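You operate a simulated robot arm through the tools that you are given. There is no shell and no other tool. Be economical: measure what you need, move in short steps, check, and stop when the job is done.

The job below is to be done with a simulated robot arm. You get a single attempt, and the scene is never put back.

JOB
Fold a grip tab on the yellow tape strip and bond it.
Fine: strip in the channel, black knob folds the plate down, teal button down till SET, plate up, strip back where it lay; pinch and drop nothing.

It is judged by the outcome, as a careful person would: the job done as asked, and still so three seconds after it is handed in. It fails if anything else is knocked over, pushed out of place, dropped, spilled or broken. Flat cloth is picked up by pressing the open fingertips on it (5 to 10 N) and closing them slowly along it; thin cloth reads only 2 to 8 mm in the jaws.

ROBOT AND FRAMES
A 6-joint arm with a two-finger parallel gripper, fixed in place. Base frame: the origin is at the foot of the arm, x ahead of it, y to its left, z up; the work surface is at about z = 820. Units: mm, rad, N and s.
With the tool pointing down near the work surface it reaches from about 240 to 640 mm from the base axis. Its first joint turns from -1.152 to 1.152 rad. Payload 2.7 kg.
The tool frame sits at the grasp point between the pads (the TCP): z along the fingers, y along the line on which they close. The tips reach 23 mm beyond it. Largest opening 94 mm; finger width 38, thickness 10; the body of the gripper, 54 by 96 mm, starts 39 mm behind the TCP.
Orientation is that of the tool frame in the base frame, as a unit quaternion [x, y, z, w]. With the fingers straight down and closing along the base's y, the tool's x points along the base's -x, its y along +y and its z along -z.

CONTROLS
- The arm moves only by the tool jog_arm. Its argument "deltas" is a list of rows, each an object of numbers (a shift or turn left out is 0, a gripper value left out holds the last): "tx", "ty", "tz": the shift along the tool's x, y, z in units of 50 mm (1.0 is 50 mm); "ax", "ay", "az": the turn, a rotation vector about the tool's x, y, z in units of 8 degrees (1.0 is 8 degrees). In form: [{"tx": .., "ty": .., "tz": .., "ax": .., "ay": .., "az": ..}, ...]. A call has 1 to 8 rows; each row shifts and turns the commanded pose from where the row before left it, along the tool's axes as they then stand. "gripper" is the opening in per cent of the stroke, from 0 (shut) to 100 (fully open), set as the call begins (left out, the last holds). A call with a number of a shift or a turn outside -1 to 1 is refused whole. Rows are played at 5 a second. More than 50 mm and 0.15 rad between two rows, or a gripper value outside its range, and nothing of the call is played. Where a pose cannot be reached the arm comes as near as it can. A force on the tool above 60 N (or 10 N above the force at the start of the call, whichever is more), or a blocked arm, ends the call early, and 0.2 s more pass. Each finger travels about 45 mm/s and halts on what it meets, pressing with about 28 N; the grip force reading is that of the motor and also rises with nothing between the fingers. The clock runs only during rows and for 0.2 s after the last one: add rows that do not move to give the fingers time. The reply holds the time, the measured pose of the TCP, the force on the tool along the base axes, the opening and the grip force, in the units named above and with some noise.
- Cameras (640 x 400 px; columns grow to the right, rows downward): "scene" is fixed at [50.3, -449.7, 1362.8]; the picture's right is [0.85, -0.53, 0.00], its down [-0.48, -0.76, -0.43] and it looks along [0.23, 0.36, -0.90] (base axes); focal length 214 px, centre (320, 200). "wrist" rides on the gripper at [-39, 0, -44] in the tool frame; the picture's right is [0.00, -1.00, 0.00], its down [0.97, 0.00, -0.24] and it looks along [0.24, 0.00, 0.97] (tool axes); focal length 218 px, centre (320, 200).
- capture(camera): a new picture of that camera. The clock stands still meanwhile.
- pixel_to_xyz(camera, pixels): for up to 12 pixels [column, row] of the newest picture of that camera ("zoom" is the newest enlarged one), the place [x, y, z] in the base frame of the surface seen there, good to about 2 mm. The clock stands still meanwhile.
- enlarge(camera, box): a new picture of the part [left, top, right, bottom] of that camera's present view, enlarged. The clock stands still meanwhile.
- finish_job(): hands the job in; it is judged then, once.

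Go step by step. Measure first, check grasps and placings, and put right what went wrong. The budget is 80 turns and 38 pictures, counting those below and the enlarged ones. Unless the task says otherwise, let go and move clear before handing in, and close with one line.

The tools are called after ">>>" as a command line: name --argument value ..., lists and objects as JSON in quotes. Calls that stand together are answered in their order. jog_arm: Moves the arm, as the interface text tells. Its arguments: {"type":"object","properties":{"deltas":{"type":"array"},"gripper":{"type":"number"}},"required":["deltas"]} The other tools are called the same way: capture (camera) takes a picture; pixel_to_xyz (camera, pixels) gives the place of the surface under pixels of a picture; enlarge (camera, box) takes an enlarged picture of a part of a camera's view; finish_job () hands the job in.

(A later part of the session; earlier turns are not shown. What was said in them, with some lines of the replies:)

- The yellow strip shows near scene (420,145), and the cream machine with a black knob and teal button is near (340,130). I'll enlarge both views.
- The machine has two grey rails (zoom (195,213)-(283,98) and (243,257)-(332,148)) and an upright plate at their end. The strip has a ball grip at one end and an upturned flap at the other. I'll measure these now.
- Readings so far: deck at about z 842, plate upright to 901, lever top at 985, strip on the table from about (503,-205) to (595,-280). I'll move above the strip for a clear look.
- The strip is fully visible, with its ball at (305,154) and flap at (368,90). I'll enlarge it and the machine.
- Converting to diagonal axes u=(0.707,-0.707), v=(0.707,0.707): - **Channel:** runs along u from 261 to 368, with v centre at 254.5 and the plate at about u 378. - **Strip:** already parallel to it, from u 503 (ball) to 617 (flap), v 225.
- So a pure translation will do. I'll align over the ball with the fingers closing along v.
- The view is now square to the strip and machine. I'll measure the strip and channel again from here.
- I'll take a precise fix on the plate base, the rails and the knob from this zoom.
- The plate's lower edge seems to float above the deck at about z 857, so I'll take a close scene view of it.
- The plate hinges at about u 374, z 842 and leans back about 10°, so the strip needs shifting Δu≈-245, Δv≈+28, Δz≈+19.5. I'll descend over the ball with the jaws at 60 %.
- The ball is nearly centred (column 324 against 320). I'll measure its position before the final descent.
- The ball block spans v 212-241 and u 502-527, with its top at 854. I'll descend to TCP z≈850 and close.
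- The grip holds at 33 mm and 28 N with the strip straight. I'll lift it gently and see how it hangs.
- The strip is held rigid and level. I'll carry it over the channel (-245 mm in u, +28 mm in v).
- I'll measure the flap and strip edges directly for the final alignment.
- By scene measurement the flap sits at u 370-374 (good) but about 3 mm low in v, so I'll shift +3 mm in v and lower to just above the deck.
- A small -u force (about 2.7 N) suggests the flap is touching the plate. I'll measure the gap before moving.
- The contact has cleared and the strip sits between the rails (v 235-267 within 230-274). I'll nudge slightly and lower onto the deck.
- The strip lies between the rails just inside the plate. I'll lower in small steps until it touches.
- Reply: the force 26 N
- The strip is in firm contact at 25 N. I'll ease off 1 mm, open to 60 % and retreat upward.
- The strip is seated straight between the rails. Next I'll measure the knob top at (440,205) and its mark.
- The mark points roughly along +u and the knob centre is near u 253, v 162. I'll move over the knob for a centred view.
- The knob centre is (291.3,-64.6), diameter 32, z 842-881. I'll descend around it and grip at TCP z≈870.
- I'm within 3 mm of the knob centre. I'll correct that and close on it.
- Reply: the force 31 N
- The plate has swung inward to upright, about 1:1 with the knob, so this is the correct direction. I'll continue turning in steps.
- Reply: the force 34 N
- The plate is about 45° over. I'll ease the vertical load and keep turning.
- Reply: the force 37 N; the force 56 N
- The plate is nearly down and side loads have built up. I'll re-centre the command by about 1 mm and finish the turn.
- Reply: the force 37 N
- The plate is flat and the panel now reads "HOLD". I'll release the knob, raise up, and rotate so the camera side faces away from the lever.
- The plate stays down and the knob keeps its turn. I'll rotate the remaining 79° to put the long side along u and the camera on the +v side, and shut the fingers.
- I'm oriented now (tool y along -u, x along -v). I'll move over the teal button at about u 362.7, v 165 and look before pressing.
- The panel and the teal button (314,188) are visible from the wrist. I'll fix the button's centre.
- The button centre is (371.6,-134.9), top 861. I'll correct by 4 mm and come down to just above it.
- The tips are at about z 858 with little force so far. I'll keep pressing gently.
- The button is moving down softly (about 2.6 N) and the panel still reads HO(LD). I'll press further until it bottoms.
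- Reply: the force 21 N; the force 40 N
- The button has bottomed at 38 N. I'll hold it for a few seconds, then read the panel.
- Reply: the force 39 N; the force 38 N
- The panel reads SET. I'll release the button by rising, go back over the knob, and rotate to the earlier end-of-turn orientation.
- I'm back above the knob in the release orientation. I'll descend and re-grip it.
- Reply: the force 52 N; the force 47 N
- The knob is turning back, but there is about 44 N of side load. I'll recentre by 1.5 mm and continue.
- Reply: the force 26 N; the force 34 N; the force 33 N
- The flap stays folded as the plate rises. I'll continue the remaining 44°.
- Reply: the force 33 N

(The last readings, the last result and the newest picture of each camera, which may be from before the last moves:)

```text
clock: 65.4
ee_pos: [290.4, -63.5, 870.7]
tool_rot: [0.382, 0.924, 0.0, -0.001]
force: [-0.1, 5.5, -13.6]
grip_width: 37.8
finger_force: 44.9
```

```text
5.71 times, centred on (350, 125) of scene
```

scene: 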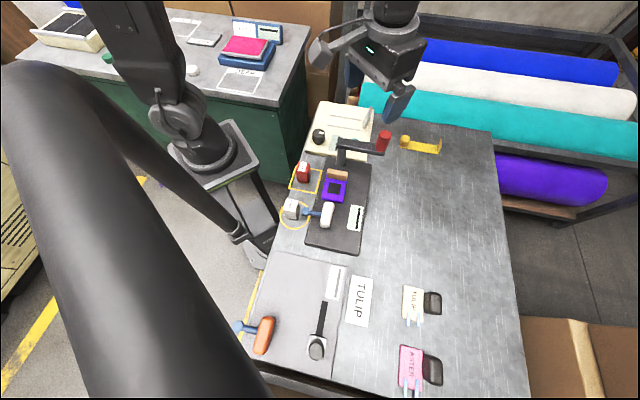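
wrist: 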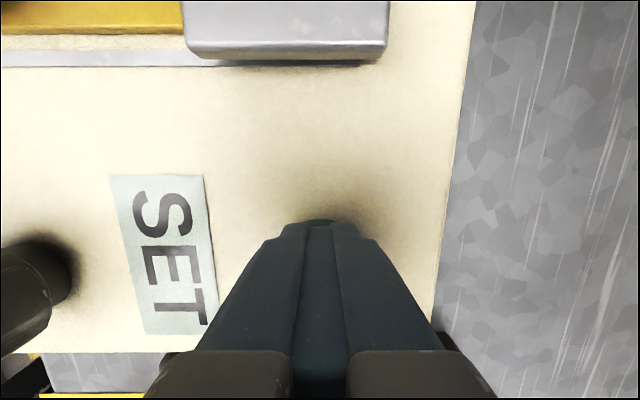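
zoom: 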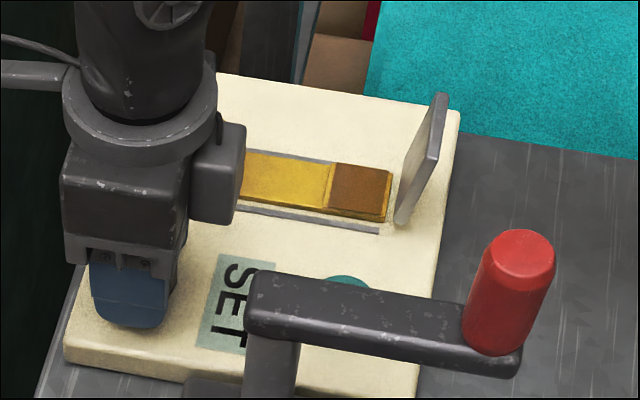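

The plate is fully up again and the tab is folded. I'll release the knob, rise, and move above the ball.

>>> jog_arm --deltas '[{}, {}, {}]' --gripper 60

>>> jog_arm --deltas '[{"tz": -0.3}, {"tz": -0.7}, {"tz": -0.8}, {"tz": -0.6}, {"ty": 0.65}, {"ty": 0.65}, {"ty": 0.63, "tx": -0.27}, {}]'

>>> jog_arm --deltas '[{}]'

>>> capture --camera "wrist"

```text
clock: 66.2
ee_pos: [289.6, -64.2, 869.9]
tool_rot: [0.382, 0.924, 0.0, -0.001]
force: [-0.1, 0.6, 0.2]
grip_width: 56.7
finger_force: 0.1
```

```text
clock: 68.0
ee_pos: [370.9, -6.4, 993.2]
tool_rot: [0.382, 0.924, 0.0, 0.0]
force: [0.9, 0.1, 0.5]
grip_width: 56.4
finger_force: 0.1
```

```text
clock: 68.4
ee_pos: [368.4, -6.5, 992.3]
tool_rot: [0.381, 0.924, 0.0, 0.0]
force: [0.0, -0.4, -0.6]
grip_width: 56.6
finger_force: 0.1
```

```text
6 pictures are left
```

wrist: 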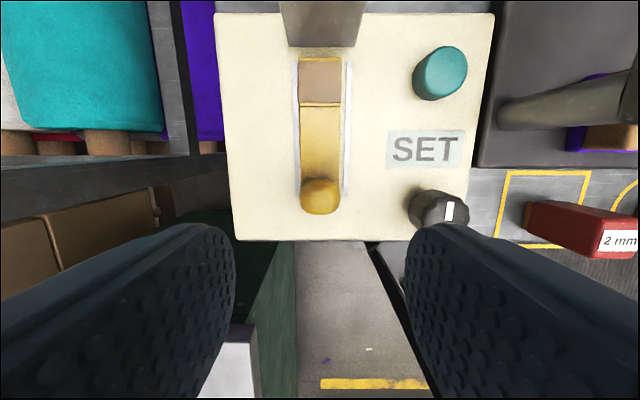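

SET remains shown and the strip is undisturbed, with the ball centred at (320,195). I'll descend and grip it at the same relative pose.

>>> jog_arm --deltas '[{"tz": 0.7}, {"tz": 0.7}, {"tz": 0.6}, {"tz": 0.3}, {"tz": 0.17}, {}, {}]'

>>> jog_arm --deltas '[{}, {}, {}, {}, {}]' --gripper 20

```text
clock: 70.0
ee_pos: [370.0, -5.7, 867.3]
tool_rot: [0.382, 0.924, 0.0, 0.0]
force: [0.5, 0.5, 0.5]
grip_width: 56.5
finger_force: 0.1
```

```text
clock: 71.2
ee_pos: [370.7, -5.9, 866.2]
tool_rot: [0.382, 0.924, 0.0, 0.0]
force: [0.7, -0.3, -0.4]
grip_width: 33.0
finger_force: 28.1
```

I've gripped it at 33 mm. I'll lift 110 mm straight up and carry it back (Δu +247.7, Δv -31.6).

>>> jog_arm --deltas '[{"tz": -0.2}, {"tz": -0.5}, {"tz": -0.7}, {"tz": -0.8}, {}]'

>>> jog_arm --deltas '[{"tx": -0.5}, {"tx": -0.8}, {"tx": -0.8}, {"tx": -0.8}, {"tx": -0.8}, {"tx": -0.8}, {"tx": -0.454}, {"ty": -0.632}]'

>>> jog_arm --deltas '[{}, {}]'

>>> enlarge --camera "scene" --box '[310, 60, 470, 160]'

```text
clock: 72.4
ee_pos: [368.8, -4.9, 975.7]
tool_rot: [0.381, 0.924, -0.001, 0.0]
force: [0.0, 0.5, -0.3]
grip_width: 33.3
finger_force: 27.8
```

```text
clock: 74.2
ee_pos: [522.4, -200.6, 977.8]
tool_rot: [0.381, 0.925, 0.001, 0.0]
force: [-0.7, -0.3, -0.8]
grip_width: 33.1
finger_force: 28.3
```

```text
clock: 74.8
ee_pos: [521.9, -200.7, 977.4]
tool_rot: [0.382, 0.924, 0.0, -0.001]
force: [0.3, 0.7, -1.1]
grip_width: 33.0
finger_force: 28.4
```

```text
4.00 times, centred on (390, 110) of scene
```

zoom: 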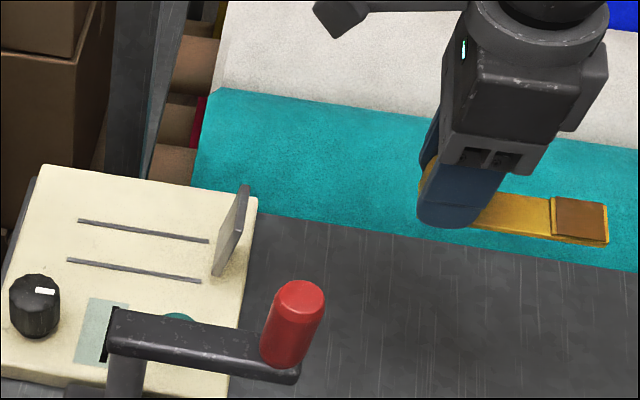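

The strip is held with the tab bonded, and the panel has reset. I'll trim 2 mm and lower to just above the table.

>>> jog_arm --deltas '[{"tx": -0.035, "ty": -0.03}, {"tz": 0.7}, {"tz": 0.7}, {"tz": 0.6}, {"tz": 0.3}, {"tz": 0.15}, {}, {}]'

>>> jog_arm --deltas '[{"tz": 0.02}, {}]'

```text
clock: 76.6
ee_pos: [522.5, -203.4, 852.7]
tool_rot: [0.382, 0.924, 0.0, -0.001]
force: [0.4, -0.3, -0.2]
grip_width: 33.2
finger_force: 28.2
```

```text
clock: 77.2
ee_pos: [522.7, -203.2, 852.0]
tool_rot: [0.382, 0.924, 0.0, 0.0]
force: [-0.8, 0.1, -0.6]
grip_width: 32.9
finger_force: 27.9
```

The position matches the original (522.5,-203.3). I'll lower in small steps until contact.

>>> jog_arm --deltas '[{"tz": 0.02}, {"tz": 0.02}, {}]'

>>> jog_arm --deltas '[{"tz": 0.02}, {}]'

```text
clock: 78.0
ee_pos: [521.6, -204.2, 849.9]
tool_rot: [0.382, 0.924, 0.0, 0.0]
force: [-0.2, -0.8, -0.4]
grip_width: 33.3
finger_force: 28.2
```

```text
clock: 78.6
ee_pos: [522.1, -204.2, 848.4]
tool_rot: [0.381, 0.924, -0.001, 0.0]
force: [0.0, -0.3, 0.0]
grip_width: 32.8
finger_force: 28.1
```

>>> jog_arm --deltas '[{"tz": 0.02}, {}]'

>>> jog_arm --deltas '[{"tz": 0.01}, {}]'

```text
clock: 79.2
ee_pos: [520.3, -205.1, 847.6]
tool_rot: [0.382, 0.924, 0.001, 0.0]
force: [-0.5, 0.0, -0.4]
grip_width: 33.2
finger_force: 27.7
```

```text
clock: 79.8
ee_pos: [521.6, -205.1, 846.6]
tool_rot: [0.381, 0.924, 0.0, 0.0]
force: [0.1, 1.2, 0.0]
grip_width: 33.2
finger_force: 28.5
```

No contact force yet, so I'll continue in 0.5-1 mm steps.

>>> jog_arm --deltas '[{"tz": 0.012}, {}]'

>>> jog_arm --deltas '[{"tz": 0.012}, {}]'

>>> enlarge --camera "scene" --box '[380, 110, 460, 170]'

```text
clock: 80.4
ee_pos: [521.7, -205.8, 846.5]
tool_rot: [0.382, 0.924, 0.0, 0.0]
force: [-0.3, 1.4, 1.7]
grip_width: 33.3
finger_force: 28.1
```

```text
clock: 81.0
ee_pos: [522.4, -204.7, 846.9]
tool_rot: [0.382, 0.924, -0.001, 0.0]
force: [0.4, -0.1, -0.3]
grip_width: 33.1
finger_force: 28.4
```

```text
6.67 times, centred on (420, 140) of scene
```

zoom: 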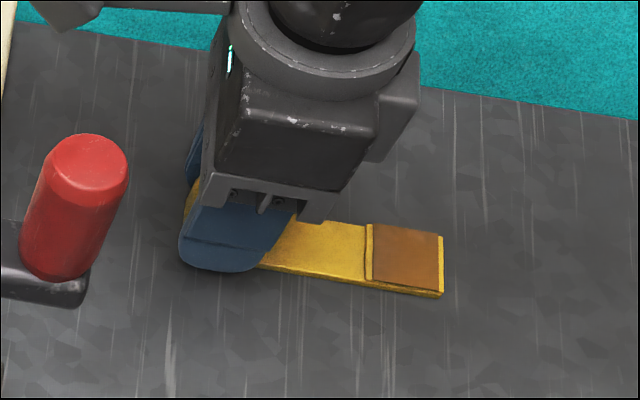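

It looks almost down. I'll check the strip's height and end position against the original.

>>> pixel_to_xyz --camera "zoom" --pixels '[[340, 255], [310, 268], [438, 290], [441, 238], [405, 255], [340, 300], [340, 228], [345, 276]]'

>>> jog_arm --deltas '[{"tz": 0.016}, {}]'

```text
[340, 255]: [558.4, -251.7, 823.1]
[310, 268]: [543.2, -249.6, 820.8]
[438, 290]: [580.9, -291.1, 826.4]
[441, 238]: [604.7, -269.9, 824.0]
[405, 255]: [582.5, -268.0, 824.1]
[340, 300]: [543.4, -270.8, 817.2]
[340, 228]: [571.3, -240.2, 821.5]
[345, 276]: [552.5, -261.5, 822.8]
```

```text
clock: 81.6
ee_pos: [522.4, -206.4, 846.7]
tool_rot: [0.382, 0.924, 0.001, 0.0]
force: [-1.3, -1.0, 4.4]
grip_width: 33.1
finger_force: 28.3
```

It is just touching at about 4 N, within 2 mm of the original. I'll trim (+1.5 mm v, -1 mm u) with a slight lift, then set down and release.

>>> jog_arm --deltas '[{"tz": -0.04}, {"tx": 0.02, "ty": 0.03}, {}, {"tz": 0.035}, {}, {}]'

>>> jog_arm --deltas '[{"tz": 0.005}, {}]'

```text
clock: 83.0
ee_pos: [522.3, -203.8, 845.8]
tool_rot: [0.381, 0.924, 0.001, 0.001]
force: [-0.2, 0.9, -1.4]
grip_width: 33.6
finger_force: 28.1
```

```text
clock: 83.6
ee_pos: [521.9, -203.4, 846.8]
tool_rot: [0.382, 0.924, -0.001, 0.0]
force: [1.4, -0.7, 3.3]
grip_width: 33.0
finger_force: 27.6
```

The pose (522,-203.5) matches the original pick pose and there is light contact. I'll open and retreat upward.

>>> jog_arm --deltas '[{}, {}, {}]' --gripper 60

>>> jog_arm --deltas '[{"tz": -0.3}, {"tz": -0.7}, {"tz": -0.8}, {"tz": -0.9}, {"tz": -0.9}, {}]'

>>> capture --camera "wrist"

```text
clock: 84.4
ee_pos: [521.9, -204.0, 846.9]
tool_rot: [0.383, 0.924, 0.0, -0.001]
force: [0.1, -1.5, 0.4]
grip_width: 56.5
finger_force: 0.1
```

```text
clock: 85.8
ee_pos: [520.7, -202.3, 1025.7]
tool_rot: [0.382, 0.924, 0.0, 0.0]
force: [0.6, 0.3, -1.0]
grip_width: 56.4
finger_force: 0.1
```

```text
3 pictures are left
```

wrist: 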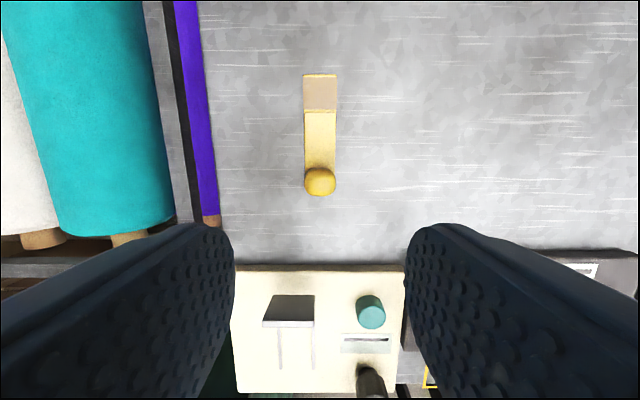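

>>> pixel_to_xyz --camera "wrist" --pixels '[[320, 182], [306, 182], [335, 182], [320, 76], [307, 130], [334, 130]]'

>>> capture --camera "scene"

```text
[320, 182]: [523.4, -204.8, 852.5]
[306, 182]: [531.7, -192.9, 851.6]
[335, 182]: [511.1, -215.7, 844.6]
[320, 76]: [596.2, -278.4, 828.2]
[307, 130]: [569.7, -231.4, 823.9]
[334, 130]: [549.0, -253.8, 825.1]
```

```text
2 pictures are left
```

scene: 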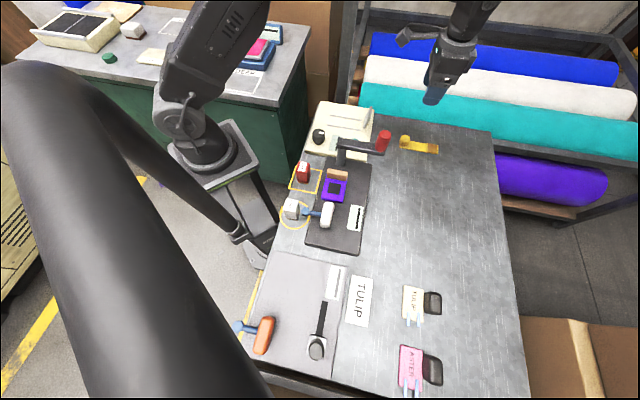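

The ball reads (523.4,-204.8) against (523.3,-204.0) originally. The plate is up, everything else is undisturbed and the gripper is clear, so I'm handing in.

>>> finish_job

```text
The job is handed in.
```

The yellow strip now has a folded tab, pressed until the panel read SET, and is back within about 1 mm of where it lay; the plate is up and nothing else was moved.
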